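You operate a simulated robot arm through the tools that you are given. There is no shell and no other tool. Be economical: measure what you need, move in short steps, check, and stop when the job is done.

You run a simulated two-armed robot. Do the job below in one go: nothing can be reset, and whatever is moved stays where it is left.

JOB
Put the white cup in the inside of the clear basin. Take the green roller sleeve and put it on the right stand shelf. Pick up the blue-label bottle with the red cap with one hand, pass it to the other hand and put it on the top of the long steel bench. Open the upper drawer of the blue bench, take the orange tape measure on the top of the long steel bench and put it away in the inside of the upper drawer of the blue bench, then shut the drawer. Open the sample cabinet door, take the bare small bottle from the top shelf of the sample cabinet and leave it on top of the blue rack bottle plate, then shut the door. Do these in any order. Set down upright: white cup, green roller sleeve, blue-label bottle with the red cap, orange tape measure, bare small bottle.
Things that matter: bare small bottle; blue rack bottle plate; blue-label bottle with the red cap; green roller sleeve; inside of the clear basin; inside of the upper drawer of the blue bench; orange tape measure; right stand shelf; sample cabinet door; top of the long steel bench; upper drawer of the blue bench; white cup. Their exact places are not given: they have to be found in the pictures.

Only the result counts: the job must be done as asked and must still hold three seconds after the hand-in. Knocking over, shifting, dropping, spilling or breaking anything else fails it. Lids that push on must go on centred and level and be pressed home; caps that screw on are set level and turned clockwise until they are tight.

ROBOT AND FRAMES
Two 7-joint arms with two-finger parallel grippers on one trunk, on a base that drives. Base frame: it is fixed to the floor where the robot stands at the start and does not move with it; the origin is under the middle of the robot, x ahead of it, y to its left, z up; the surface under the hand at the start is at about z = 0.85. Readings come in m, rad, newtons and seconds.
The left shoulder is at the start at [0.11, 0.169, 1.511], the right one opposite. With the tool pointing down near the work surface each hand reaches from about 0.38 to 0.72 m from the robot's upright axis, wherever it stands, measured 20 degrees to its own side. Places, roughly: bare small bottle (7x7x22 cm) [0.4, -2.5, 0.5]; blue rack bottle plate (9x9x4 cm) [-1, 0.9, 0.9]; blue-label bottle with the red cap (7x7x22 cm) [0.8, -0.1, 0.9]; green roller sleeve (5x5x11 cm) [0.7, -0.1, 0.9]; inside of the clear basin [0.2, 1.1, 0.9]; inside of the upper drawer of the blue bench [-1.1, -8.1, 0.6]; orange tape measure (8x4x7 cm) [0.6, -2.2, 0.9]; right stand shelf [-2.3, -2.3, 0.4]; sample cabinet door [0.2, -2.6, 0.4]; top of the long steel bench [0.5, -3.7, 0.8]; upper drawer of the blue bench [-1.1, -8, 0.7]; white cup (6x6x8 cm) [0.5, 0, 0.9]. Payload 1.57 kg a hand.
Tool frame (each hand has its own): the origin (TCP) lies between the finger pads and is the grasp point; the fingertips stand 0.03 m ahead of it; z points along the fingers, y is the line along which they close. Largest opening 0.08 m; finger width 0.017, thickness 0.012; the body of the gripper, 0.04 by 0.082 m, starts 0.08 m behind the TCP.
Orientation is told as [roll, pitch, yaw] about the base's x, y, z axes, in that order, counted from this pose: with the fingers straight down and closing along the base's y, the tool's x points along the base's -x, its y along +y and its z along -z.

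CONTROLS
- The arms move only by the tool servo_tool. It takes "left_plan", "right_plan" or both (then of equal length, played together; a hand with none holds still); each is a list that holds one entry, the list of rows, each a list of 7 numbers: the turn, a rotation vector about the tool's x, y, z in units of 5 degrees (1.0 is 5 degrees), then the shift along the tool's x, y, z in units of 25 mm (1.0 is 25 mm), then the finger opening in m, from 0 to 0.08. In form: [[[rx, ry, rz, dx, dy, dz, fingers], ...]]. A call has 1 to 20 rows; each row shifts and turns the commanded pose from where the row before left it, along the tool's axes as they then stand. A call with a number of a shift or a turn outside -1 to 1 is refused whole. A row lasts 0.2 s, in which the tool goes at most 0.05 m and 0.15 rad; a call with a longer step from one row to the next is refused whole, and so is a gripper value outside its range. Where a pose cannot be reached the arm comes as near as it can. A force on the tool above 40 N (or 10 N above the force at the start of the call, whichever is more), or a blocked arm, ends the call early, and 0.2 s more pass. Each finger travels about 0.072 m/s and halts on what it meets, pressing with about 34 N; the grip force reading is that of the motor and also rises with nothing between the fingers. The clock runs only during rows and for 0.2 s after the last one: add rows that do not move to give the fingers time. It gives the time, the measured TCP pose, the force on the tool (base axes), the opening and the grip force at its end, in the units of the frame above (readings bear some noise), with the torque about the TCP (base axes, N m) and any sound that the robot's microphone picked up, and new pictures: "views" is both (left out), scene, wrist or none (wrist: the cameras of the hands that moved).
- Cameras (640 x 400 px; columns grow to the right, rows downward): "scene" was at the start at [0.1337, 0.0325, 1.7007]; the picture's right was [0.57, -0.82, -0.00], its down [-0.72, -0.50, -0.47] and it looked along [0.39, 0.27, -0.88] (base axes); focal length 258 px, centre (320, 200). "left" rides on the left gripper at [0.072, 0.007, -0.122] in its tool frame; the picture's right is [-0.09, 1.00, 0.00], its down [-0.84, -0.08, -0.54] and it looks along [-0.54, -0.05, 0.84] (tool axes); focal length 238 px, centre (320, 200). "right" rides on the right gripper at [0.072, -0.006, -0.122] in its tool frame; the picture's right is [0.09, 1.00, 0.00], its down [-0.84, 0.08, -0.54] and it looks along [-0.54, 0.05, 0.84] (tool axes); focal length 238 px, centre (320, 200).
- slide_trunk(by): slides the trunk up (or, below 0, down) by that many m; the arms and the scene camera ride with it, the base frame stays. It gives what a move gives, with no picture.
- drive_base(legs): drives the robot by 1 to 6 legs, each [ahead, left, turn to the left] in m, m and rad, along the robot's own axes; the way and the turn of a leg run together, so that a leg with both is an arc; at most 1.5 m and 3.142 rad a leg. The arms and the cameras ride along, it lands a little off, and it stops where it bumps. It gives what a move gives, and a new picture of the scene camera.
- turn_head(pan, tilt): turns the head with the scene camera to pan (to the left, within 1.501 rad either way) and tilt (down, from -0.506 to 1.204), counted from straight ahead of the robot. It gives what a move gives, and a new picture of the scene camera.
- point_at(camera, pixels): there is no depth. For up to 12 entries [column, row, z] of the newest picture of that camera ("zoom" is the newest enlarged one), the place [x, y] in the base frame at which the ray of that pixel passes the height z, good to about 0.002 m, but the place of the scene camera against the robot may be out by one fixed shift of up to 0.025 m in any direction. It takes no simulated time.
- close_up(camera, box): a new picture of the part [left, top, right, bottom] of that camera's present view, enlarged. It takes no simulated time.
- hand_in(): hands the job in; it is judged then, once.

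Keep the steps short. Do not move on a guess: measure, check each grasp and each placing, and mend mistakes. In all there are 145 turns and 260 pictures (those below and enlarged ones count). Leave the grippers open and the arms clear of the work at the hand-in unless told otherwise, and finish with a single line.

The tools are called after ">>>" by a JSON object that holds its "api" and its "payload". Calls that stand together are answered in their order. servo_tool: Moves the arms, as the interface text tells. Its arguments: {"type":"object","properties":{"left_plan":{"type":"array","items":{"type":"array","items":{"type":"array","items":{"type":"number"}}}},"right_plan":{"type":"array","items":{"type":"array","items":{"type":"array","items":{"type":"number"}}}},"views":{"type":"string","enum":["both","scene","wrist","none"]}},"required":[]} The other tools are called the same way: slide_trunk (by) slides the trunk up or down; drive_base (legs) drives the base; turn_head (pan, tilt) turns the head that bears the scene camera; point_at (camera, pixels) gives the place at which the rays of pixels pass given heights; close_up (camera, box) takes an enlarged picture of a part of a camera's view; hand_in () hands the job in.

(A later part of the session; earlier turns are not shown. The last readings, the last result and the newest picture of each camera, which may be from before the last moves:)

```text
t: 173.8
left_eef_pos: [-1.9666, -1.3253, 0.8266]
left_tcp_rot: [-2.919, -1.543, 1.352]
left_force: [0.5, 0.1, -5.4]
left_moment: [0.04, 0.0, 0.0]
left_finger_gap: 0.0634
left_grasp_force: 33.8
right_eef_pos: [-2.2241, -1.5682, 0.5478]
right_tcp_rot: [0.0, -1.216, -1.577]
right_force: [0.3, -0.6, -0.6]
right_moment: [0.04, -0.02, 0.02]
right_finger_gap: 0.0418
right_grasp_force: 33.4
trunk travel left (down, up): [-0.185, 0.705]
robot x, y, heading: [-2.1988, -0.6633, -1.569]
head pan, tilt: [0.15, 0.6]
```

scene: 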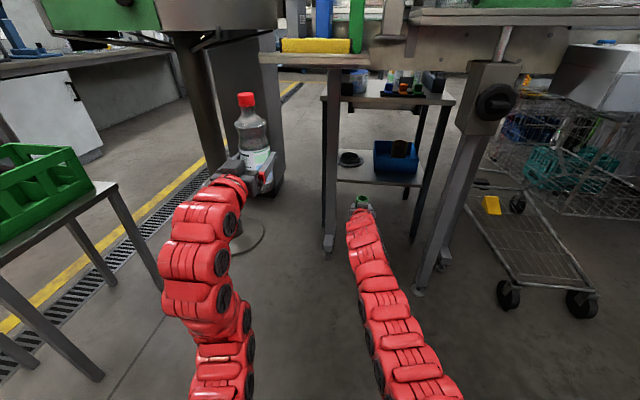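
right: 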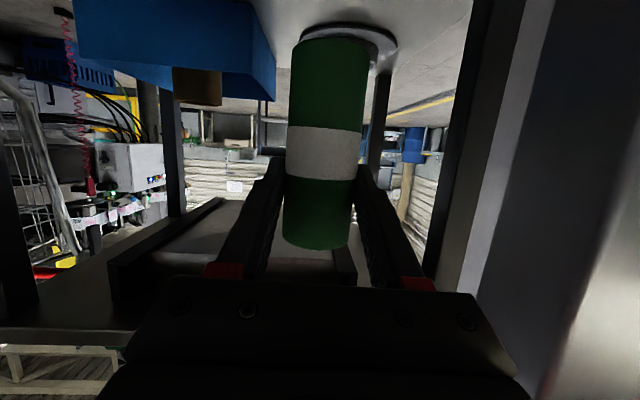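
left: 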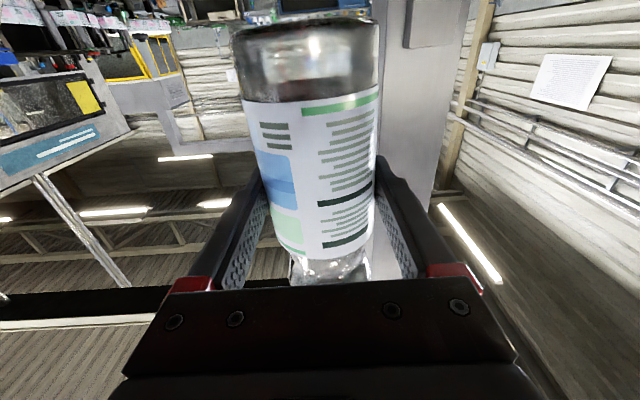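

Right hand is well extended now. Lower the left hand 0.3 straight down so the bottle passes below the rim.

>>> {"api": "servo_tool", "payload": {"left_plan": [[[0, 0, 0, 1, 0, 0, 0.05], [0, 0, 0, 1, 0, 0, 0.05], [0, 0, 0, 1, 0, 0, 0.05], [0, 0, 0, 1, 0, 0, 0.05], [0, 0, 0, 1, 0, 0, 0.05], [0, 0, 0, 1, 0, 0, 0.05], [0, 0, 0, 1, 0, 0, 0.05], [0, 0, 0, 1, 0, 0, 0.05], [0, 0, 0, 1, 0, 0, 0.05], [0, 0, 0, 1, 0, -0.5, 0.05], [0, 0, 0, 1, 0, -0.5, 0.05], [0, 0, 0, 1, 0, -0.5, 0.05], [0, 0, 0, 0, 0, -0.5, 0.05], [0, 0, 0, 0, 0, -0.5, 0.05], [0, 0, 0, 0, 0, -0.5, 0.05], [0, 0, 0, 0, 0, 0, 0.05]]], "views": "scene"}}

```text
t: 177.2
left_eef_pos: [-1.9691, -1.2578, 0.5264]
left_tcp_rot: [-2.917, -1.544, 1.348]
left_force: [0.4, -0.7, -4.3]
left_moment: [0.06, 0.02, -0.01]
left_finger_gap: 0.0632
left_grasp_force: 34.1
right_eef_pos: [-2.2235, -1.5685, 0.548]
right_tcp_rot: [0.003, -1.216, -1.577]
right_force: [0.2, 0.8, -1.4]
right_moment: [0.0, -0.01, 0.01]
right_finger_gap: 0.0421
right_grasp_force: 33.6
trunk travel left (down, up): [-0.185, 0.705]
robot x, y, heading: [-2.1961, -0.664, -1.57]
head pan, tilt: [0.15, 0.6]
```

scene: 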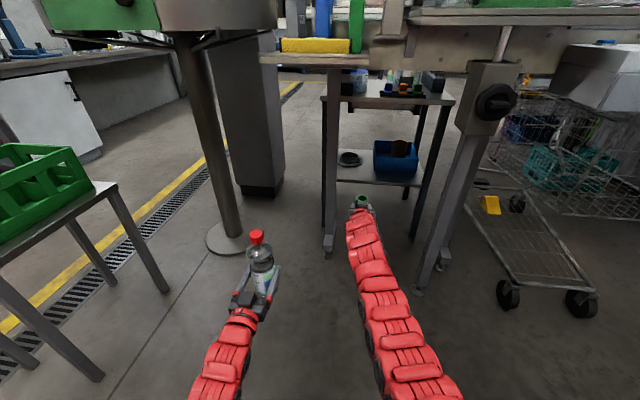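

Clear path. Drive ahead 0.50, slightly left.

>>> {"api": "drive_base", "payload": {"legs": [[0.5, 0.022, 0]]}}

>>> {"api": "servo_tool", "payload": {"right_plan": [[[0, 0, 0, 0, 0, 0, 0.03]]], "views": "wrist"}}

```text
t: 180.1
left_eef_pos: [-1.9474, -1.7455, 0.528]
left_tcp_rot: [-2.923, -1.544, 1.354]
left_force: [1.1, 0.1, -6.2]
left_moment: [0.08, 0.02, 0.01]
left_finger_gap: 0.0635
left_grasp_force: 34.1
right_eef_pos: [-2.2013, -2.0556, 0.5478]
right_tcp_rot: [0.001, -1.218, -1.574]
right_force: [0.0, -0.2, -1.1]
right_moment: [-0.01, -0.03, 0.04]
right_finger_gap: 0.0419
right_grasp_force: 33.7
trunk travel left (down, up): [-0.185, 0.705]
robot x, y, heading: [-2.1822, -1.1496, -1.572]
head pan, tilt: [0.15, 0.6]
```

scene: 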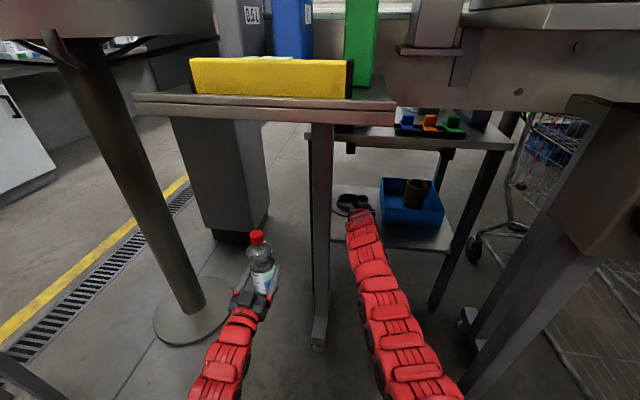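

```text
t: 180.5
left_eef_pos: [-1.948, -1.7457, 0.5265]
left_tcp_rot: [-2.902, -1.544, 1.337]
left_force: [-0.8, 0.3, -4.9]
left_moment: [0.03, 0.0, -0.02]
left_finger_gap: 0.0635
left_grasp_force: 34.2
right_eef_pos: [-2.1996, -2.0553, 0.5478]
right_tcp_rot: [0.001, -1.216, -1.574]
right_force: [0.6, 0.4, -0.7]
right_moment: [0.03, -0.01, 0.01]
right_finger_gap: 0.0421
right_grasp_force: 33.9
trunk travel left (down, up): [-0.185, 0.705]
robot x, y, heading: [-2.1777, -1.1512, -1.572]
head pan, tilt: [0.15, 0.6]
```

right: 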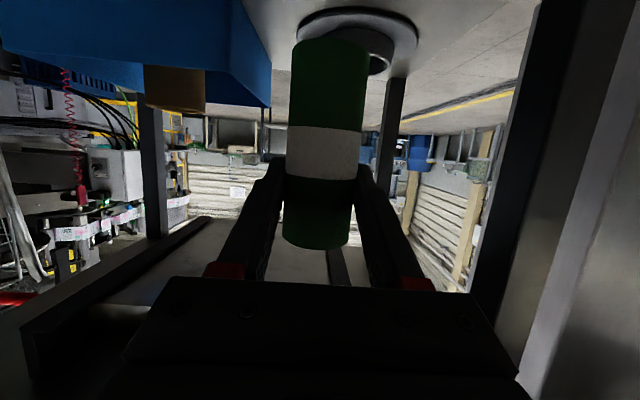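

>>> {"api": "point_at", "payload": {"camera": "right", "pixels": [[300, 25, 0.4], [358, 8, 0.4], [415, 30, 0.4], [270, 105, 0.4], [240, 2, 0.4], [500, 0, 0.4], [385, 70, 0.41]]}}

```text
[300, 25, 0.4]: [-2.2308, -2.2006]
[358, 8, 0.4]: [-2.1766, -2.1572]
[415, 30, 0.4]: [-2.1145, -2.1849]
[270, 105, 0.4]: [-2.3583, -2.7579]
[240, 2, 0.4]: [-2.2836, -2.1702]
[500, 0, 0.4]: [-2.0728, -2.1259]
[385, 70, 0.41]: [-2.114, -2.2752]
```

Coil front edge is y −2.157, tote corner [-2.28,-2.17]; so [-2.20,-2.085] is free. Move ahead 0.03, then lower gently until contact.

>>> {"api": "servo_tool", "payload": {"right_plan": [[[0, 0, 0, -0.2, 0, 0.56, 0.03], [0, 0, 0, -0.2, 0, 0.56, 0.03], [0, 0, 0, 0, 0, 0, 0.03], [0, 0, 0, 0.7, 0, 0.26, 0.03], [0, 0, 0, 0.7, 0, 0.26, 0.03], [0, 0, 0, 0.38, 0, 0.14, 0.03], [0, 0, 0, 0.19, 0, 0.07, 0.03], [0, 0, 0, 0.19, 0, 0.07, 0.03], [0, 0, 0, 0.1, 0, 0.035, 0.03], [0, 0, 0, 0.1, 0, 0.035, 0.03], [0, 0, 0, 0.1, 0, 0.035, 0.03], [0, 0, 0, 0, 0, 0, 0.03]]], "views": "wrist"}}

```text
t: 183.1
left_eef_pos: [-1.9486, -1.745, 0.5273]
left_tcp_rot: [-2.92, -1.543, 1.351]
left_force: [-0.6, -0.2, -5.3]
left_moment: [0.04, 0.0, 0.02]
left_finger_gap: 0.0634
left_grasp_force: 34.0
right_eef_pos: [-2.1987, -2.072, 0.499]
right_tcp_rot: [0.009, -1.216, -1.583]
right_force: [0.4, 0.2, -0.3]
right_moment: [0.0, 0.01, -0.01]
right_finger_gap: 0.0419
right_grasp_force: 34.1
right hand out of reach, approached as far as the arm can: row 4, 5, 7, 10
trunk travel left (down, up): [-0.185, 0.705]
robot x, y, heading: [-2.179, -1.1515, -1.57]
head pan, tilt: [0.15, 0.6]
```

right: 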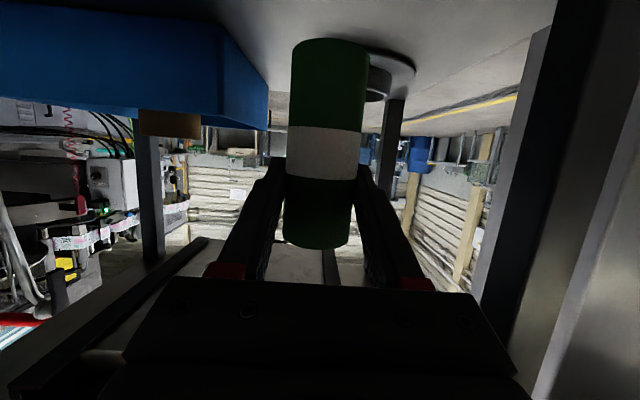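

At full stretch now (y −2.072, z 0.499). Nudge the base 0.015 ahead and lower by the trunk 0.018.

>>> {"api": "drive_base", "payload": {"legs": [[0.018, 0, 0]]}}

>>> {"api": "slide_trunk", "payload": {"by": -0.016}}

>>> {"api": "slide_trunk", "payload": {"by": -0.006}}

```text
t: 183.9
left_eef_pos: [-1.9485, -1.7636, 0.5271]
left_tcp_rot: [-2.92, -1.545, 1.349]
left_force: [0.5, -0.5, -5.5]
left_moment: [0.02, -0.02, -0.03]
left_finger_gap: 0.0634
left_grasp_force: 33.6
right_eef_pos: [-2.199, -2.0886, 0.499]
right_tcp_rot: [0.008, -1.217, -1.582]
right_force: [0.4, 0.1, -0.7]
right_moment: [-0.02, -0.03, 0.02]
right_finger_gap: 0.0418
right_grasp_force: 34.1
trunk travel left (down, up): [-0.185, 0.705]
robot x, y, heading: [-2.1758, -1.1656, -1.575]
head pan, tilt: [0.15, 0.6]
```

scene: 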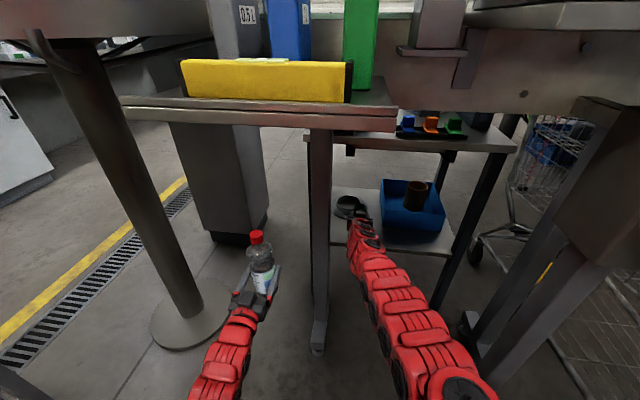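

```text
t: 184.5
left_eef_pos: [-1.948, -1.7631, 0.511]
left_tcp_rot: [-2.913, -1.543, 1.348]
left_force: [-0.5, 0.5, -4.3]
left_moment: [0.05, -0.02, -0.04]
left_finger_gap: 0.0635
left_grasp_force: 34.5
right_eef_pos: [-2.1993, -2.0902, 0.4836]
right_tcp_rot: [0.01, -1.217, -1.583]
right_force: [0.0, -0.2, -1.0]
right_moment: [-0.02, 0.01, -0.02]
right_finger_gap: 0.0416
right_grasp_force: 33.8
trunk travel left (down, up): [-0.169, 0.721]
robot x, y, heading: [-2.1789, -1.1686, -1.573]
head pan, tilt: [0.15, 0.6]
```

```text
t: 185.1
left_eef_pos: [-1.9471, -1.7629, 0.5045]
left_tcp_rot: [-2.922, -1.542, 1.353]
left_force: [0.1, -0.6, -5.2]
left_moment: [0.06, 0.0, 0.01]
left_finger_gap: 0.0636
left_grasp_force: 33.5
right_eef_pos: [-2.1987, -2.0887, 0.4772]
right_tcp_rot: [0.009, -1.217, -1.585]
right_force: [0.2, 0.7, -1.0]
right_moment: [0.01, -0.03, 0.0]
right_finger_gap: 0.0418
right_grasp_force: 34.4
trunk travel left (down, up): [-0.163, 0.727]
robot x, y, heading: [-2.1763, -1.1664, -1.579]
head pan, tilt: [0.15, 0.6]
```

>>> {"api": "slide_trunk", "payload": {"by": -0.005}}

>>> {"api": "slide_trunk", "payload": {"by": -0.005}}

>>> {"api": "slide_trunk", "payload": {"by": -0.005}}

```text
t: 185.6
left_eef_pos: [-1.9481, -1.763, 0.4998]
left_tcp_rot: [-2.919, -1.544, 1.354]
left_force: [-0.4, 0.4, -5.1]
left_moment: [0.0, -0.04, -0.01]
left_finger_gap: 0.0633
left_grasp_force: 33.8
right_eef_pos: [-2.1984, -2.0907, 0.4722]
right_tcp_rot: [0.008, -1.217, -1.583]
right_force: [0.3, 0.2, -1.6]
right_moment: [-0.02, 0.0, -0.04]
right_finger_gap: 0.0416
right_grasp_force: 34.2
trunk travel left (down, up): [-0.158, 0.732]
robot x, y, heading: [-2.1814, -1.1687, -1.577]
head pan, tilt: [0.15, 0.6]
```

```text
t: 186.2
left_eef_pos: [-1.9478, -1.7634, 0.4946]
left_tcp_rot: [-2.919, -1.545, 1.352]
left_force: [-0.2, -0.8, -4.3]
left_moment: [0.03, 0.0, -0.04]
left_finger_gap: 0.0635
left_grasp_force: 33.9
right_eef_pos: [-2.1998, -2.0902, 0.4666]
right_tcp_rot: [0.01, -1.216, -1.584]
right_force: [-0.5, -0.6, -0.7]
right_moment: [0.0, 0.0, 0.0]
right_finger_gap: 0.0418
right_grasp_force: 34.0
trunk travel left (down, up): [-0.153, 0.737]
robot x, y, heading: [-2.1793, -1.1673, -1.573]
head pan, tilt: [0.15, 0.6]
```

```text
t: 186.7
left_eef_pos: [-1.948, -1.7628, 0.4903]
left_tcp_rot: [-2.917, -1.542, 1.354]
left_force: [-0.8, 0.6, -4.4]
left_moment: [0.06, 0.0, -0.01]
left_finger_gap: 0.0634
left_grasp_force: 33.8
right_eef_pos: [-2.1993, -2.0906, 0.4618]
right_tcp_rot: [0.009, -1.218, -1.583]
right_force: [0.0, -0.5, -0.3]
right_moment: [0.02, -0.01, 0.01]
right_finger_gap: 0.0416
right_grasp_force: 33.4
trunk travel left (down, up): [-0.148, 0.742]
robot x, y, heading: [-2.1807, -1.1689, -1.58]
head pan, tilt: [0.15, 0.6]
```

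>>> {"api": "slide_trunk", "payload": {"by": -0.006}}

>>> {"api": "close_up", "payload": {"camera": "scene", "box": [320, 170, 420, 260]}}

>>> {"api": "close_up", "payload": {"camera": "right", "box": [240, 0, 440, 125]}}

```text
t: 187.3
left_eef_pos: [-1.948, -1.7629, 0.4836]
left_tcp_rot: [-2.917, -1.542, 1.351]
left_force: [0.5, 0.0, -5.4]
left_moment: [0.03, -0.04, -0.03]
left_finger_gap: 0.0636
left_grasp_force: 33.9
right_eef_pos: [-2.1988, -2.0892, 0.4565]
right_tcp_rot: [0.01, -1.215, -1.582]
right_force: [-0.1, -0.1, 0.1]
right_moment: [-0.01, 0.01, 0.02]
right_finger_gap: 0.0416
right_grasp_force: 34.6
trunk travel left (down, up): [-0.142, 0.748]
robot x, y, heading: [-2.1811, -1.1694, -1.57]
head pan, tilt: [0.15, 0.6]
```

```text
4.44 times, centred on (370, 215) of scene
```

zoom: 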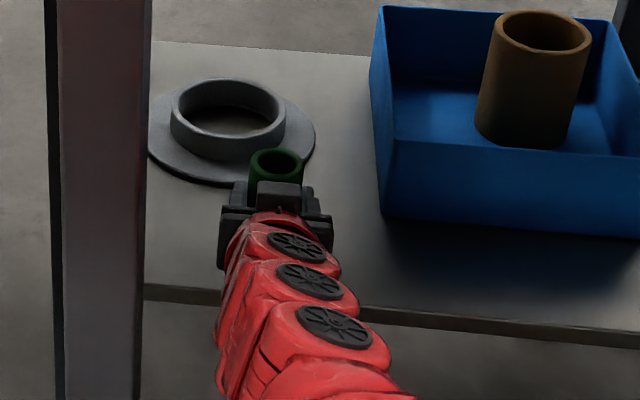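

```text
3.20 times, centred on (340, 62) of right
```

zoom: 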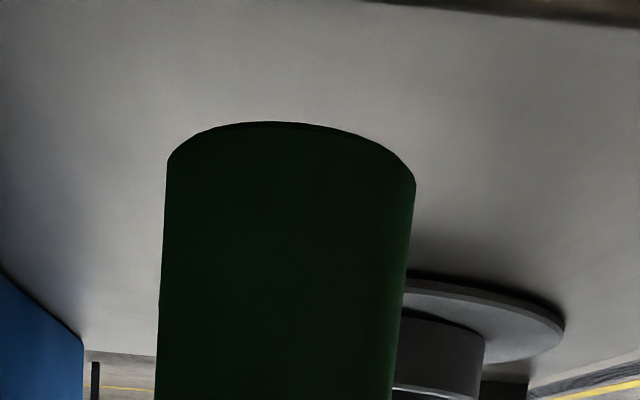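

Still no contact. Continue down with the arm in 2.5 mm steps (force-guarded).

>>> {"api": "servo_tool", "payload": {"right_plan": [[[0, 0, 0, 0.1, 0, 0.035, 0.03], [0, 0, 0, 0.1, 0, 0.035, 0.03], [0, 0, 0, 0.1, 0, 0.035, 0.03], [0, 0, 0, 0.1, 0, 0.035, 0.03], [0, 0, 0, 0, 0, 0, 0.03]]], "views": "none"}}

```text
t: 188.5
left_eef_pos: [-1.9475, -1.7638, 0.4833]
left_tcp_rot: [-2.915, -1.542, 1.347]
left_force: [0.3, 0.0, -5.3]
left_moment: [0.02, 0.0, 0.03]
left_finger_gap: 0.0632
left_grasp_force: 34.2
right_eef_pos: [-2.2002, -2.0884, 0.449]
right_tcp_rot: [0.012, -1.217, -1.582]
right_force: [-0.7, 0.3, -1.5]
right_moment: [0.03, 0.0, -0.01]
right_finger_gap: 0.0418
right_grasp_force: 34.2
right hand out of reach, approached as far as the arm can: row 3
trunk travel left (down, up): [-0.142, 0.748]
robot x, y, heading: [-2.1808, -1.1658, -1.571]
head pan, tilt: [0.15, 0.6]
```

>>> {"api": "slide_trunk", "payload": {"by": -0.005}}

>>> {"api": "slide_trunk", "payload": {"by": -0.004}}

>>> {"api": "slide_trunk", "payload": {"by": -0.004}}

>>> {"api": "close_up", "payload": {"camera": "right", "box": [240, 0, 440, 125]}}

```text
t: 189.0
left_eef_pos: [-1.9479, -1.7629, 0.4793]
left_tcp_rot: [-2.918, -1.542, 1.352]
left_force: [0.4, -0.9, -5.2]
left_moment: [0.05, 0.03, 0.03]
left_finger_gap: 0.0636
left_grasp_force: 34.0
right_eef_pos: [-2.1981, -2.0894, 0.444]
right_tcp_rot: [0.009, -1.216, -1.583]
right_force: [0.1, 0.7, -0.4]
right_moment: [0.03, -0.02, 0.0]
right_finger_gap: 0.042
right_grasp_force: 34.0
trunk travel left (down, up): [-0.137, 0.753]
robot x, y, heading: [-2.1794, -1.1675, -1.572]
head pan, tilt: [0.15, 0.6]
```

```text
t: 189.5
left_eef_pos: [-1.9488, -1.7634, 0.4745]
left_tcp_rot: [-2.924, -1.543, 1.356]
left_force: [-0.8, 0.3, -5.5]
left_moment: [0.04, -0.01, -0.01]
left_finger_gap: 0.0635
left_grasp_force: 34.0
right_eef_pos: [-2.1993, -2.0885, 0.4419]
right_tcp_rot: [0.007, -1.216, -1.579]
right_force: [-0.3, 0.2, -0.9]
right_moment: [-0.01, 0.03, 0.02]
right_finger_gap: 0.0421
right_grasp_force: 33.6
trunk travel left (down, up): [-0.133, 0.757]
robot x, y, heading: [-2.182, -1.1672, -1.571]
head pan, tilt: [0.15, 0.6]
```

```text
t: 190.1
left_eef_pos: [-1.9479, -1.7635, 0.4699]
left_tcp_rot: [-2.884, -1.542, 1.317]
left_force: [-0.7, -0.1, -5.8]
left_moment: [0.01, -0.02, 0.04]
left_finger_gap: 0.0634
left_grasp_force: 33.8
right_eef_pos: [-2.1977, -2.0892, 0.4374]
right_tcp_rot: [0.001, -1.216, -1.577]
right_force: [-0.5, 2.1, 3.7]
right_moment: [0.11, 0.03, -0.05]
right_finger_gap: 0.0418
right_grasp_force: 33.5
trunk travel left (down, up): [-0.129, 0.761]
robot x, y, heading: [-2.1799, -1.1688, -1.576]
head pan, tilt: [0.15, 0.6]
```

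```text
3.20 times, centred on (340, 62) of right
```

zoom: 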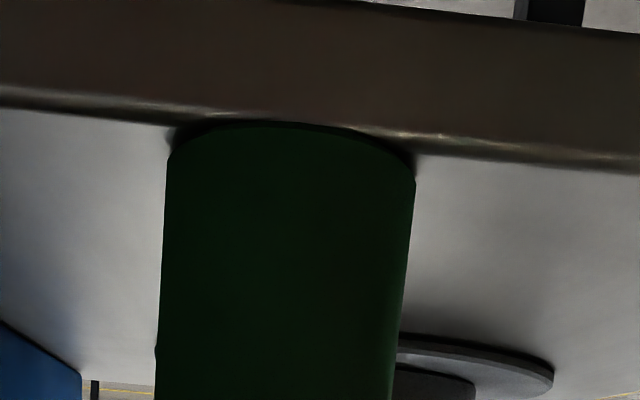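

Contact at about shelf z 0.361, but that puts the front edge further back than I assumed. Measure the edge with the wrist camera at that height.

>>> {"api": "point_at", "payload": {"camera": "zoom", "pixels": [[100, 113, 0.361], [500, 163, 0.361], [290, 123, 0.361], [475, 340, 0.361]]}}

>>> {"api": "close_up", "payload": {"camera": "scene", "box": [320, 170, 420, 260]}}

```text
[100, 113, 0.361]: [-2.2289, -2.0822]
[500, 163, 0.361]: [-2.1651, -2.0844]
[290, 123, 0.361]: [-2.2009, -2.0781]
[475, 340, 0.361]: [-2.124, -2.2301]
```

```text
4.44 times, centred on (370, 215) of scene
```

zoom: 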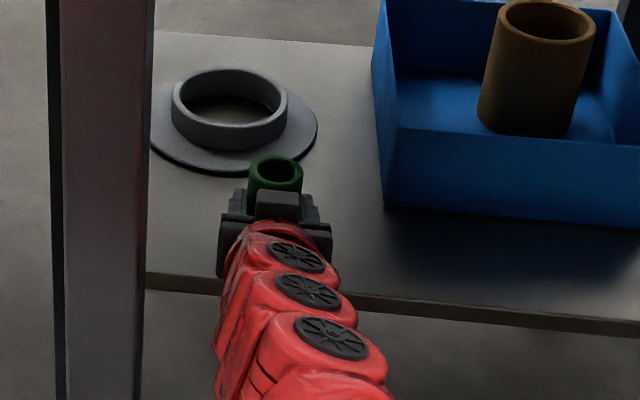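

The sleeve overhangs the edge (y −2.083) slightly. Raise 0.012, drive 0.035 ahead, lower again.

>>> {"api": "slide_trunk", "payload": {"by": 0.012}}

>>> {"api": "drive_base", "payload": {"legs": [[0.037, 0, 0]]}}

>>> {"api": "slide_trunk", "payload": {"by": -0.011}}

>>> {"api": "close_up", "payload": {"camera": "right", "box": [240, 0, 440, 125]}}

```text
t: 190.7
left_eef_pos: [-1.9479, -1.7629, 0.4815]
left_tcp_rot: [-2.782, -1.544, 1.216]
left_force: [-0.4, -0.5, -6.0]
left_moment: [0.05, 0.0, -0.02]
left_finger_gap: 0.0635
left_grasp_force: 33.9
right_eef_pos: [-2.1981, -2.088, 0.447]
right_tcp_rot: [0.011, -1.215, -1.583]
right_force: [0.8, -0.8, -1.6]
right_moment: [0.02, 0.0, 0.01]
right_finger_gap: 0.0418
right_grasp_force: 34.1
trunk travel left (down, up): [-0.141, 0.749]
robot x, y, heading: [-2.1775, -1.1687, -1.575]
head pan, tilt: [0.15, 0.6]
```

```text
t: 191.5
left_eef_pos: [-1.9493, -1.7993, 0.4828]
left_tcp_rot: [-2.909, -1.544, 1.342]
left_force: [0.0, 0.5, -4.6]
left_moment: [0.08, 0.02, -0.02]
left_finger_gap: 0.0633
left_grasp_force: 34.0
right_eef_pos: [-2.2002, -2.126, 0.4471]
right_tcp_rot: [0.011, -1.213, -1.583]
right_force: [-0.1, -0.2, -1.1]
right_moment: [0.02, 0.01, 0.02]
right_finger_gap: 0.0418
right_grasp_force: 33.8
trunk travel left (down, up): [-0.141, 0.749]
robot x, y, heading: [-2.1787, -1.2056, -1.572]
head pan, tilt: [0.15, 0.6]
```

scene: 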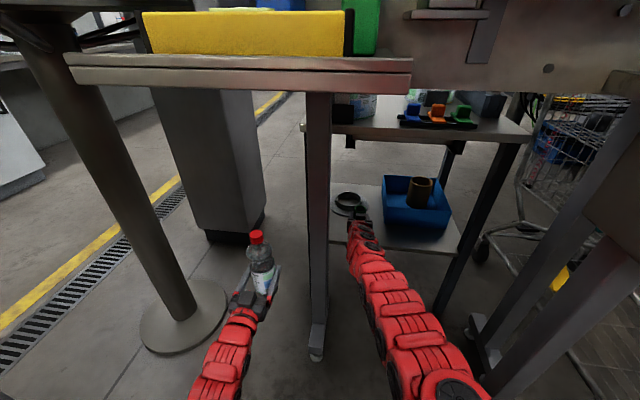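

```text
t: 192.1
left_eef_pos: [-1.9485, -1.8016, 0.4728]
left_tcp_rot: [-2.911, -1.543, 1.342]
left_force: [0.6, -0.2, -5.8]
left_moment: [0.04, -0.01, 0.01]
left_finger_gap: 0.0632
left_grasp_force: 34.4
right_eef_pos: [-2.1988, -2.1255, 0.4377]
right_tcp_rot: [0.004, -1.215, -1.576]
right_force: [0.4, -0.1, -1.3]
right_moment: [0.01, 0.02, -0.04]
right_finger_gap: 0.0419
right_grasp_force: 33.8
trunk travel left (down, up): [-0.13, 0.76]
robot x, y, heading: [-2.1777, -1.2048, -1.573]
head pan, tilt: [0.15, 0.6]
```

```text
3.20 times, centred on (340, 62) of right
```

zoom: 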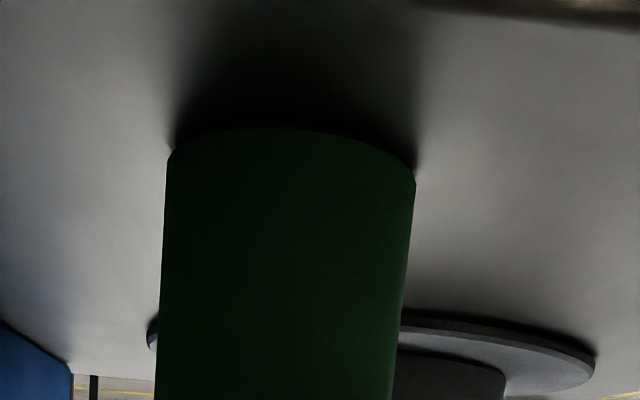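

Now well on the shelf. Lower to contact.

>>> {"api": "slide_trunk", "payload": {"by": -0.003}}

>>> {"api": "slide_trunk", "payload": {"by": -0.002}}

```text
t: 192.6
left_eef_pos: [-1.9478, -1.8011, 0.4689]
left_tcp_rot: [-2.893, -1.541, 1.327]
left_force: [0.4, 0.2, -4.6]
left_moment: [0.04, 0.05, -0.01]
left_finger_gap: 0.0631
left_grasp_force: 33.6
right_eef_pos: [-2.1992, -2.1248, 0.437]
right_tcp_rot: [0.002, -1.219, -1.577]
right_force: [0.1, 2.2, 8.9]
right_moment: [0.01, 0.16, -0.06]
right_finger_gap: 0.0418
right_grasp_force: 33.6
trunk travel left (down, up): [-0.127, 0.763]
robot x, y, heading: [-2.1811, -1.2024, -1.576]
head pan, tilt: [0.15, 0.6]
```

```text
t: 193.2
left_eef_pos: [-1.9479, -1.8004, 0.4704]
left_tcp_rot: [-2.906, -1.541, 1.337]
left_force: [1.0, -0.3, -5.3]
left_moment: [0.05, 0.0, 0.02]
left_finger_gap: 0.0632
left_grasp_force: 33.9
right_eef_pos: [-2.1999, -2.1254, 0.4369]
right_tcp_rot: [0.002, -1.219, -1.575]
right_force: [-2.1, 2.2, 14.0]
right_moment: [-0.1, 0.22, -0.04]
right_finger_gap: 0.0419
right_grasp_force: 33.9
trunk travel left (down, up): [-0.125, 0.765]
robot x, y, heading: [-2.1817, -1.2022, -1.573]
head pan, tilt: [0.15, 0.6]
```

Solid contact (14 N). Open the right fingers and look.

>>> {"api": "servo_tool", "payload": {"right_plan": [[[0, 0, 0, 0, 0, 0, 0.045], [0, 0, 0, 0, 0, 0, 0.055], [0, 0, 0, 0, 0, 0, 0.07], [0, 0, 0, 0, 0, 0, 0.075], [0, 0, 0, 0, 0, 0, 0.075]]], "views": "wrist"}}

>>> {"api": "drive_base", "payload": {"legs": [[-0.5, 0, 0]]}}

>>> {"api": "close_up", "payload": {"camera": "scene", "box": [310, 120, 440, 200]}}

```text
t: 194.4
left_eef_pos: [-1.9475, -1.8004, 0.4687]
left_tcp_rot: [-2.817, -1.543, 1.25]
left_force: [0.0, 0.0, -5.0]
left_moment: [0.04, 0.03, -0.02]
left_finger_gap: 0.0632
left_grasp_force: 34.5
right_eef_pos: [-2.1979, -2.1257, 0.4347]
right_tcp_rot: [0.0, -1.215, -1.574]
right_force: [0.7, -0.2, -0.5]
right_moment: [-0.02, 0.02, 0.04]
right_finger_gap: 0.0751
right_grasp_force: 0.0
trunk travel left (down, up): [-0.125, 0.765]
robot x, y, heading: [-2.177, -1.2064, -1.572]
head pan, tilt: [0.15, 0.6]
```

right: 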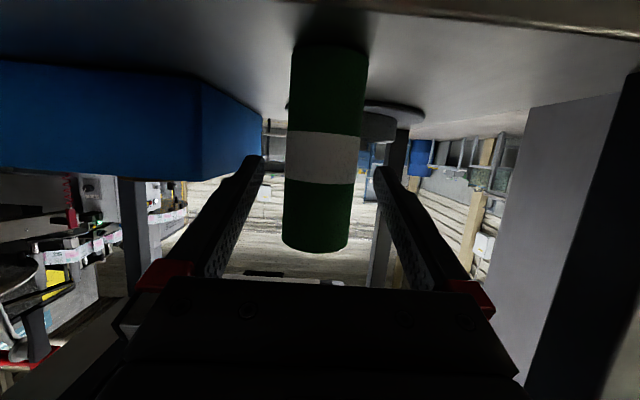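

```text
t: 197.3
left_eef_pos: [-1.9411, -1.2985, 0.4673]
left_tcp_rot: [-2.813, -1.544, 1.258]
left_force: [0.8, -0.3, -5.1]
left_moment: [0.06, -0.02, 0.01]
left_finger_gap: 0.0635
left_grasp_force: 34.2
right_eef_pos: [-2.1878, -1.6278, 0.435]
right_tcp_rot: [-0.002, -1.216, -1.56]
right_force: [-0.2, -0.8, -0.5]
right_moment: [0.0, 0.01, 0.02]
right_finger_gap: 0.075
right_grasp_force: 0.0
trunk travel left (down, up): [-0.125, 0.765]
robot x, y, heading: [-2.1813, -0.707, -1.557]
head pan, tilt: [0.15, 0.6]
```

scene: 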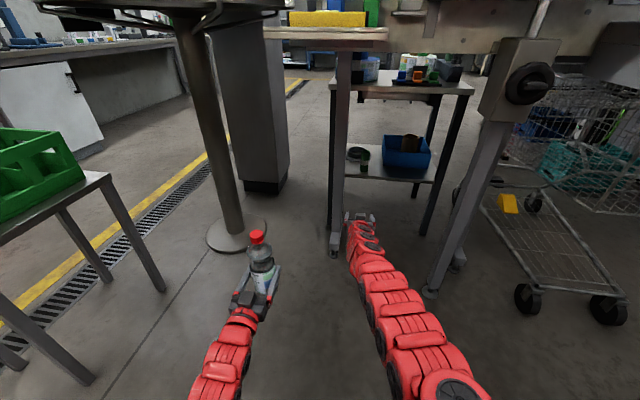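

```text
4.92 times, centred on (375, 160) of scene
```

zoom: 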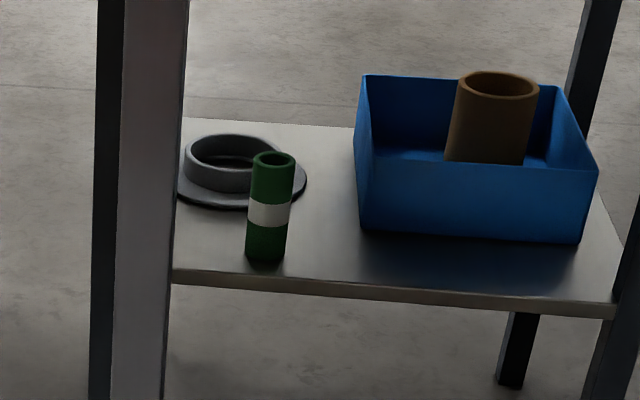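

Sleeve stands upright on the shelf. Now back out, raise the trunk, retract the right hand, and go east to the aisle toward the bench.

>>> {"api": "drive_base", "payload": {"legs": [[-0.6, 0, -0.014]]}}

>>> {"api": "slide_trunk", "payload": {"by": 0.4}}

>>> {"api": "slide_trunk", "payload": {"by": 0.2}}

>>> {"api": "servo_tool", "payload": {"right_plan": [[[0, 0, 0, 0.34, 0, -0.94, 0.08], [0, 0, 0, 0.34, 0, -0.94, 0.08], [0, 0, 0, 0.34, 0, -0.94, 0.08], [0, 0, 0, 0.34, 0, -0.94, 0.08], [0, 0, 0, 0.34, 0, -0.94, 0.08], [0, 0, 0, 0.34, 0, -0.94, 0.08], [0, 0, 0, 0.34, 0, -0.94, 0.08], [0, 0, 0, 0.34, 0, -0.94, 0.08], [0, 0, 0, 0.34, 0, -0.94, 0.08], [0, 0, 0, 0.34, 0, -0.94, 0.08], [0, 0, 0, 0.34, 0, -0.94, 0.08], [0, 0, 0, 0, 0, 0, 0.08]]], "views": "none"}}

>>> {"api": "drive_base", "payload": {"legs": [[0, 1.45, 0]]}}

>>> {"api": "turn_head", "payload": {"pan": 0.2, "tilt": 0.7}}

```text
t: 200.7
left_eef_pos: [-1.9518, -0.7086, 0.4677]
left_tcp_rot: [-2.853, -1.545, 1.286]
left_force: [-0.3, -0.1, -4.9]
left_moment: [0.02, 0.0, 0.01]
left_finger_gap: 0.0635
left_grasp_force: 33.6
right_eef_pos: [-2.2026, -1.0345, 0.4343]
right_tcp_rot: [0.0, -1.214, -1.571]
right_force: [0.4, -0.4, 0.1]
right_moment: [0.02, -0.01, 0.02]
right_finger_gap: 0.0752
right_grasp_force: 0.1
trunk travel left (down, up): [-0.125, 0.765]
robot x, y, heading: [-2.1861, -0.1141, -1.568]
head pan, tilt: [0.15, 0.6]
```

scene: 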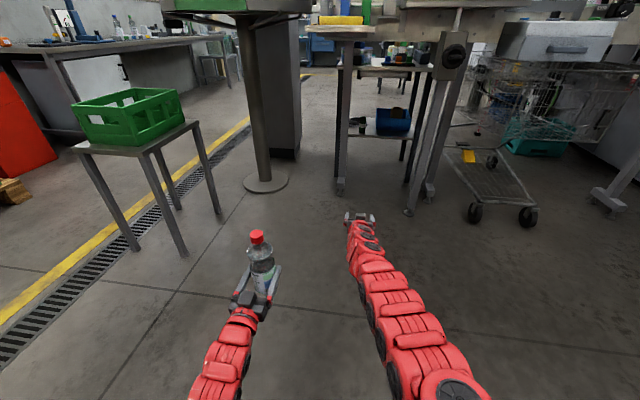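

```text
t: 204.5
left_eef_pos: [-1.9517, -0.7079, 0.8654]
left_tcp_rot: [-2.985, -1.546, 1.419]
left_force: [-0.8, -0.2, -4.9]
left_moment: [0.07, 0.01, 0.0]
left_finger_gap: 0.0635
left_grasp_force: 33.6
right_eef_pos: [-2.2035, -1.0328, 0.8316]
right_tcp_rot: [0.009, -1.218, -1.581]
right_force: [-0.4, 0.1, -0.4]
right_moment: [0.01, 0.01, 0.02]
right_finger_gap: 0.0751
right_grasp_force: 0.0
trunk travel left (down, up): [-0.525, 0.365]
robot x, y, heading: [-2.1861, -0.1119, -1.569]
head pan, tilt: [0.15, 0.6]
```

```text
t: 206.7
left_eef_pos: [-1.9544, -0.7074, 1.0663]
left_tcp_rot: [-2.984, -1.546, 1.418]
left_force: [-0.1, -0.1, -5.0]
left_moment: [0.04, -0.03, -0.01]
left_finger_gap: 0.0635
left_grasp_force: 33.8
right_eef_pos: [-2.2034, -1.0336, 1.0319]
right_tcp_rot: [0.011, -1.214, -1.581]
right_force: [0.1, -0.5, 0.3]
right_moment: [0.02, 0.03, -0.02]
right_finger_gap: 0.075
right_grasp_force: 0.1
trunk travel left (down, up): [-0.725, 0.165]
robot x, y, heading: [-2.1856, -0.1135, -1.569]
head pan, tilt: [0.15, 0.6]
```

```text
t: 209.3
left_eef_pos: [-1.9535, -0.7083, 1.0666]
left_tcp_rot: [-2.982, -1.544, 1.414]
left_force: [0.1, -0.7, -5.1]
left_moment: [0.05, -0.02, -0.03]
left_finger_gap: 0.0633
left_grasp_force: 33.4
right_eef_pos: [-2.2036, -0.759, 1.0352]
right_tcp_rot: [0.012, -1.216, -1.582]
right_force: [-0.3, -0.4, -0.1]
right_moment: [0.0, -0.01, 0.0]
right_finger_gap: 0.0799
right_grasp_force: 0.1
trunk travel left (down, up): [-0.725, 0.165]
robot x, y, heading: [-2.1846, -0.1116, -1.572]
head pan, tilt: [0.15, 0.6]
```

```text
t: 216.5
left_eef_pos: [-0.4916, -0.6961, 1.0659]
left_tcp_rot: [-2.953, -1.542, 1.399]
left_force: [-0.8, -1.1, -5.4]
left_moment: [0.04, 0.03, -0.01]
left_finger_gap: 0.0637
left_grasp_force: 34.1
right_eef_pos: [-0.7405, -0.7507, 1.036]
right_tcp_rot: [0.008, -1.216, -1.567]
right_force: [-0.1, -0.2, -0.2]
right_moment: [0.01, 0.02, -0.01]
right_finger_gap: 0.0799
right_grasp_force: 0.0
trunk travel left (down, up): [-0.725, 0.165]
robot x, y, heading: [-0.7331, -0.1055, -1.563]
head pan, tilt: [0.15, 0.6]
```

scene: 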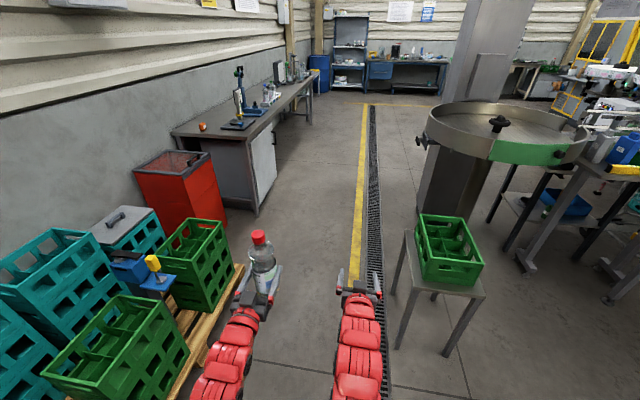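

```text
t: 217.2
left_eef_pos: [-0.4955, -0.697, 1.0677]
left_tcp_rot: [-3.075, -1.545, 1.521]
left_force: [0.3, 0.0, -5.3]
left_moment: [0.03, 0.02, 0.0]
left_finger_gap: 0.0634
left_grasp_force: 33.9
right_eef_pos: [-0.7435, -0.7497, 1.0364]
right_tcp_rot: [0.016, -1.216, -1.579]
right_force: [-0.1, 0.1, 0.5]
right_moment: [-0.02, 0.03, 0.02]
right_finger_gap: 0.08
right_grasp_force: 0.1
trunk travel left (down, up): [-0.725, 0.165]
robot x, y, heading: [-0.729, -0.1029, -1.562]
head pan, tilt: [0.201, 0.7]
```

scene: 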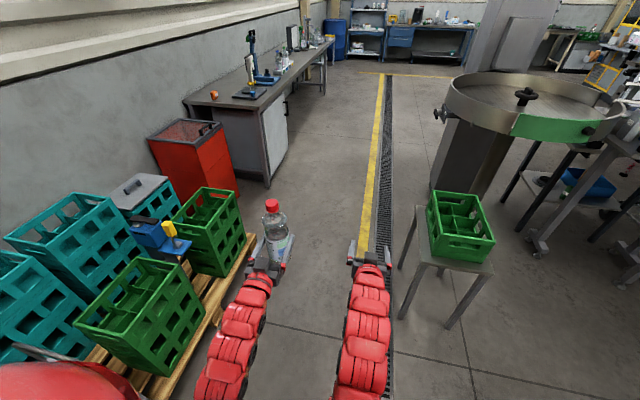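

>>> {"api": "point_at", "payload": {"camera": "scene", "pixels": [[254, 240, 0.1], [190, 370, 0.1], [240, 188, 0.45], [403, 265, 0.0], [405, 318, 0.0], [430, 262, 0.55], [268, 186, 0.0], [210, 104, 0.9], [272, 112, 0.9], [214, 95, 0.93], [334, 43, 0.9], [300, 160, 0.0]]}}

>>> {"api": "close_up", "payload": {"camera": "scene", "box": [170, 20, 350, 200]}}

```text
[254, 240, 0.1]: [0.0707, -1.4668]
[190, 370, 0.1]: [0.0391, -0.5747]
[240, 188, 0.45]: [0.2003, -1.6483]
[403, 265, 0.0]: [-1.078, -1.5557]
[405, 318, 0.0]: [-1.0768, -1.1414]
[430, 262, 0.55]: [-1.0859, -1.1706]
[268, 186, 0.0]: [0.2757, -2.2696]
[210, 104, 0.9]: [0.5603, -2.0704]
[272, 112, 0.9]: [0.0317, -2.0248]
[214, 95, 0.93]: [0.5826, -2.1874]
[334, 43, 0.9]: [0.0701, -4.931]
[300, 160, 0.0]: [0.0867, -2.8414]
```

```text
2.22 times, centred on (260, 110) of scene
```

zoom: 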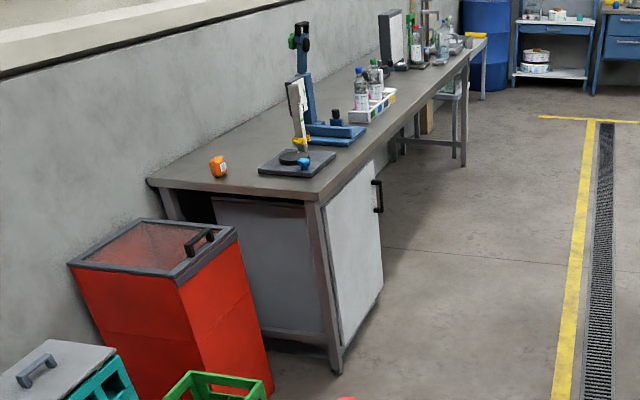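

The aisle is 1.1 m wide (x −1.07…0.05). Drive south along x≈−0.5 to y≈−3.0 and look at the bench.

>>> {"api": "drive_base", "payload": {"legs": [[0, 0.2, -0.009], [1.45, 0, 0], [1.45, 0, 0]]}}

>>> {"api": "turn_head", "payload": {"pan": 1.1, "tilt": 0.55}}

```text
t: 218.5
left_eef_pos: [-0.4015, -0.7429, 1.0628]
left_tcp_rot: [-3.061, -1.554, 1.522]
left_force: [0.9, -0.1, -5.7]
left_moment: [0.05, -0.03, -0.05]
left_finger_gap: 0.0634
left_grasp_force: 33.9
right_eef_pos: [-0.6516, -0.7992, 1.0332]
right_tcp_rot: [0.023, -1.215, -1.57]
right_force: [0.1, 0.2, -0.5]
right_moment: [0.02, 0.04, -0.05]
right_finger_gap: 0.0801
right_grasp_force: 0.1
trunk travel left (down, up): [-0.725, 0.165]
robot x, y, heading: [-0.6454, -0.148, -1.546]
head pan, tilt: [0.201, 0.7]
stopped in leg 1: the robot was blocked; the commanded pose is now the measured one
```

scene: 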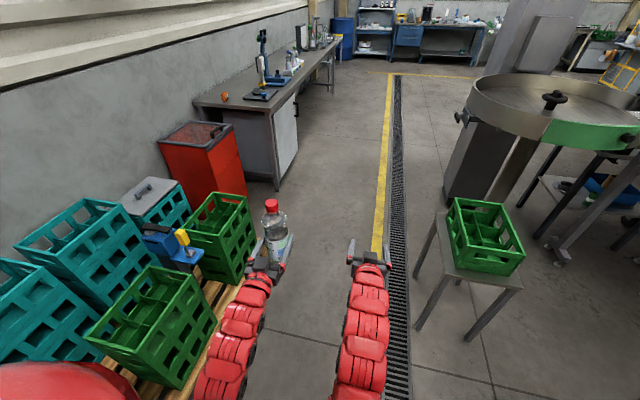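

```text
t: 219.7
left_eef_pos: [-0.4031, -0.7373, 1.0668]
left_tcp_rot: [3.134, -1.546, 1.606]
left_force: [-0.6, 0.4, -5.8]
left_moment: [0.07, 0.01, 0.02]
left_finger_gap: 0.0633
left_grasp_force: 33.4
right_eef_pos: [-0.6513, -0.7954, 1.0343]
right_tcp_rot: [0.024, -1.218, -1.572]
right_force: [0.7, 0.6, -0.1]
right_moment: [0.01, 0.0, -0.02]
right_finger_gap: 0.0801
right_grasp_force: 0.1
trunk travel left (down, up): [-0.725, 0.165]
robot x, y, heading: [-0.6454, -0.1499, -1.541]
head pan, tilt: [1.1, 0.55]
```

scene: 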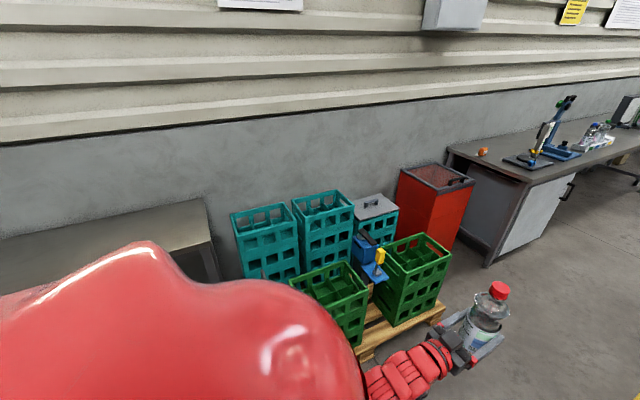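

Blocked while shifting left — something by the robot's left side. Look down left.

>>> {"api": "turn_head", "payload": {"pan": 1.5, "tilt": 0.95}}

```text
t: 220.6
left_eef_pos: [-0.4022, -0.7389, 1.0667]
left_tcp_rot: [3.13, -1.545, 1.613]
left_force: [0.5, 0.2, -4.9]
left_moment: [0.04, -0.01, 0.0]
left_finger_gap: 0.0634
left_grasp_force: 33.9
right_eef_pos: [-0.6528, -0.7977, 1.0348]
right_tcp_rot: [0.024, -1.215, -1.571]
right_force: [0.3, -0.7, -0.5]
right_moment: [-0.01, -0.03, -0.02]
right_finger_gap: 0.0799
right_grasp_force: 0.1
trunk travel left (down, up): [-0.725, 0.165]
robot x, y, heading: [-0.643, -0.1464, -1.547]
head pan, tilt: [1.499, 0.949]
```

scene: 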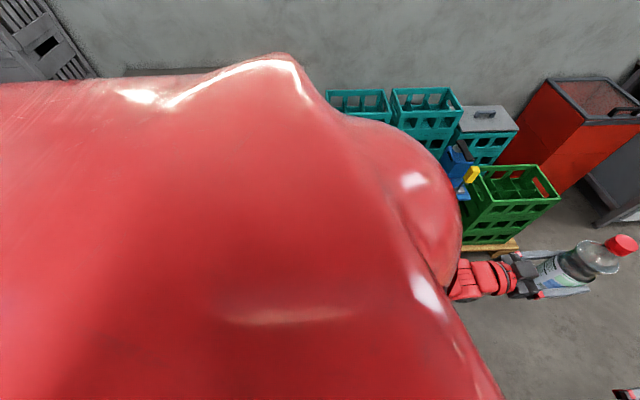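

>>> {"api": "drive_base", "payload": {"legs": [[0, -0.08, -0.02]]}}

>>> {"api": "turn_head", "payload": {"pan": 0.6, "tilt": 1.1}}

```text
t: 221.6
left_eef_pos: [-0.4887, -0.7518, 1.0633]
left_tcp_rot: [-2.952, -1.553, 1.401]
left_force: [-0.5, -0.8, -5.5]
left_moment: [0.01, 0.0, 0.02]
left_finger_gap: 0.0632
left_grasp_force: 34.7
right_eef_pos: [-0.7399, -0.8055, 1.0338]
right_tcp_rot: [0.016, -1.21, -1.576]
right_force: [-0.2, 0.2, -0.3]
right_moment: [0.01, 0.01, 0.02]
right_finger_gap: 0.0798
right_grasp_force: 0.0
trunk travel left (down, up): [-0.725, 0.165]
robot x, y, heading: [-0.7256, -0.1517, -1.56]
head pan, tilt: [1.499, 0.949]
```

scene: 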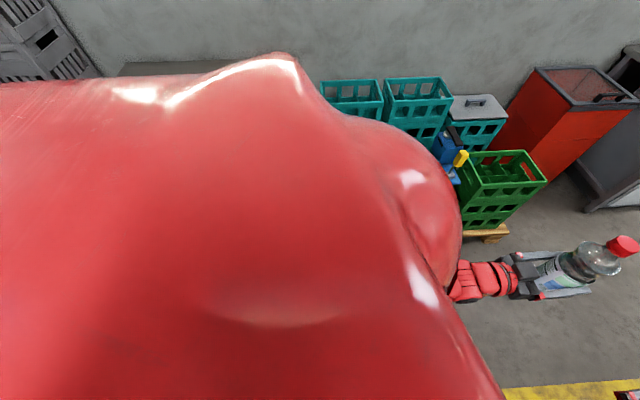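

```text
t: 222.8
left_eef_pos: [-0.4943, -0.7444, 1.0675]
left_tcp_rot: [3.082, -1.549, 1.644]
left_force: [0.2, -0.7, -5.2]
left_moment: [0.07, 0.02, 0.02]
left_finger_gap: 0.0634
left_grasp_force: 33.8
right_eef_pos: [-0.7456, -0.7968, 1.035]
right_tcp_rot: [0.031, -1.219, -1.592]
right_force: [-0.1, -1.2, 0.4]
right_moment: [0.03, 0.02, -0.03]
right_finger_gap: 0.0799
right_grasp_force: 0.0
trunk travel left (down, up): [-0.725, 0.165]
robot x, y, heading: [-0.7265, -0.1517, -1.562]
head pan, tilt: [0.6, 1.1]
```

scene: 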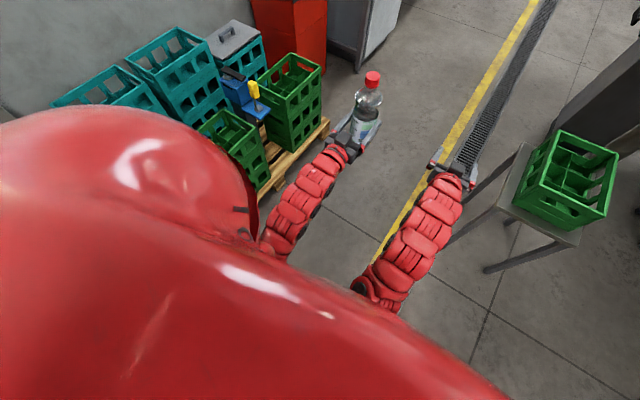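

Nothing obvious there; I've moved back to x −0.73. Go forward in cautious legs along the aisle.

>>> {"api": "drive_base", "payload": {"legs": [[0.4, 0.0, 0]]}}

```text
t: 225.3
left_eef_pos: [-0.4853, -1.1408, 1.0668]
left_tcp_rot: [3.039, -1.549, 1.695]
left_force: [-0.8, -0.1, -5.5]
left_moment: [0.04, -0.01, -0.02]
left_finger_gap: 0.0633
left_grasp_force: 34.5
right_eef_pos: [-0.7356, -1.1965, 1.0358]
right_tcp_rot: [0.031, -1.214, -1.586]
right_force: [0.1, -0.2, 0.5]
right_moment: [0.01, -0.01, 0.0]
right_finger_gap: 0.0799
right_grasp_force: 0.1
trunk travel left (down, up): [-0.725, 0.165]
robot x, y, heading: [-0.7236, -0.5512, -1.551]
head pan, tilt: [0.6, 1.1]
```

scene: 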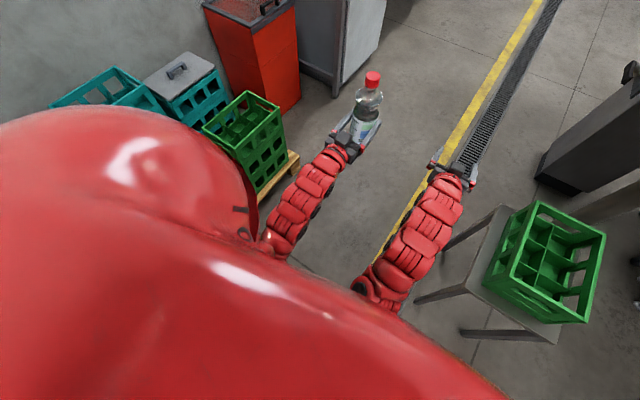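

>>> {"api": "drive_base", "payload": {"legs": [[0.4, 0.1, 0], [1.0, 0.1, 0], [0.75, 0, 0]]}}

>>> {"api": "turn_head", "payload": {"pan": 0.9, "tilt": 0.6}}

```text
t: 236.2
left_eef_pos: [-0.1745, -3.2384, 1.0676]
left_tcp_rot: [2.815, -1.548, 1.968]
left_force: [0.0, -0.6, -4.8]
left_moment: [0.07, 0.01, 0.01]
left_finger_gap: 0.0637
left_grasp_force: 34.1
right_eef_pos: [-0.4221, -3.3074, 1.0338]
right_tcp_rot: [0.046, -1.217, -1.55]
right_force: [0.1, -0.5, -0.5]
right_moment: [0.01, -0.01, -0.03]
right_finger_gap: 0.0799
right_grasp_force: 0.0
trunk travel left (down, up): [-0.725, 0.165]
robot x, y, heading: [-0.4376, -2.6614, -1.507]
head pan, tilt: [0.6, 1.1]
```

scene: 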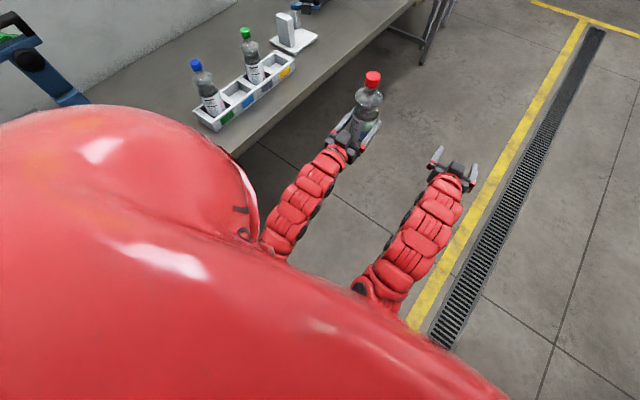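

```text
t: 237.1
left_eef_pos: [-0.1735, -3.2405, 1.0675]
left_tcp_rot: [2.814, -1.549, 1.97]
left_force: [0.5, 0.2, -5.5]
left_moment: [0.03, 0.04, -0.04]
left_finger_gap: 0.0633
left_grasp_force: 34.1
right_eef_pos: [-0.4211, -3.3075, 1.0348]
right_tcp_rot: [0.046, -1.216, -1.55]
right_force: [-0.1, -0.4, -0.1]
right_moment: [0.01, -0.01, 0.03]
right_finger_gap: 0.0797
right_grasp_force: 0.0
trunk travel left (down, up): [-0.725, 0.165]
robot x, y, heading: [-0.4324, -2.659, -1.503]
head pan, tilt: [0.901, 0.6]
```

scene: 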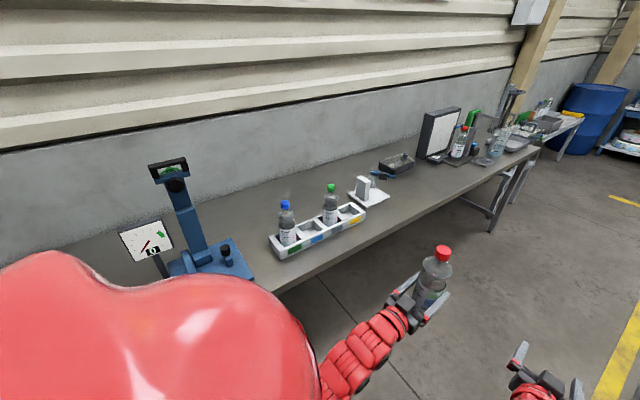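

>>> {"api": "point_at", "payload": {"camera": "scene", "pixels": [[275, 292, 0.86], [443, 200, 0.86], [525, 155, 0.86], [388, 200, 0.86], [365, 215, 0.86], [425, 197, 0.86], [447, 163, 0.86], [415, 172, 0.86], [243, 282, 0.86]]}}

>>> {"api": "close_up", "payload": {"camera": "scene", "box": [330, 90, 560, 250]}}

```text
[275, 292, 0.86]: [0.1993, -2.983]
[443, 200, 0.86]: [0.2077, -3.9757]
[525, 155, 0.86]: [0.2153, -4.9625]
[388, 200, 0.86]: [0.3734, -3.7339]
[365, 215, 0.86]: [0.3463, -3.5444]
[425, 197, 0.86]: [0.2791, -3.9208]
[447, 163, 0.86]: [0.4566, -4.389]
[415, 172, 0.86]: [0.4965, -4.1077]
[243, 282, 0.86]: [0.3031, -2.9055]
```

```text
2.50 times, centred on (445, 170) of scene
```

zoom: 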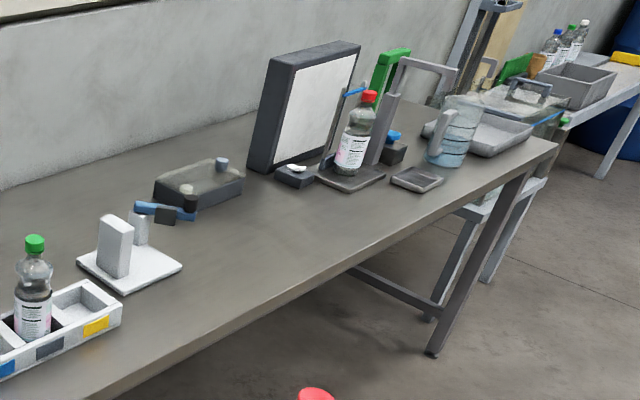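

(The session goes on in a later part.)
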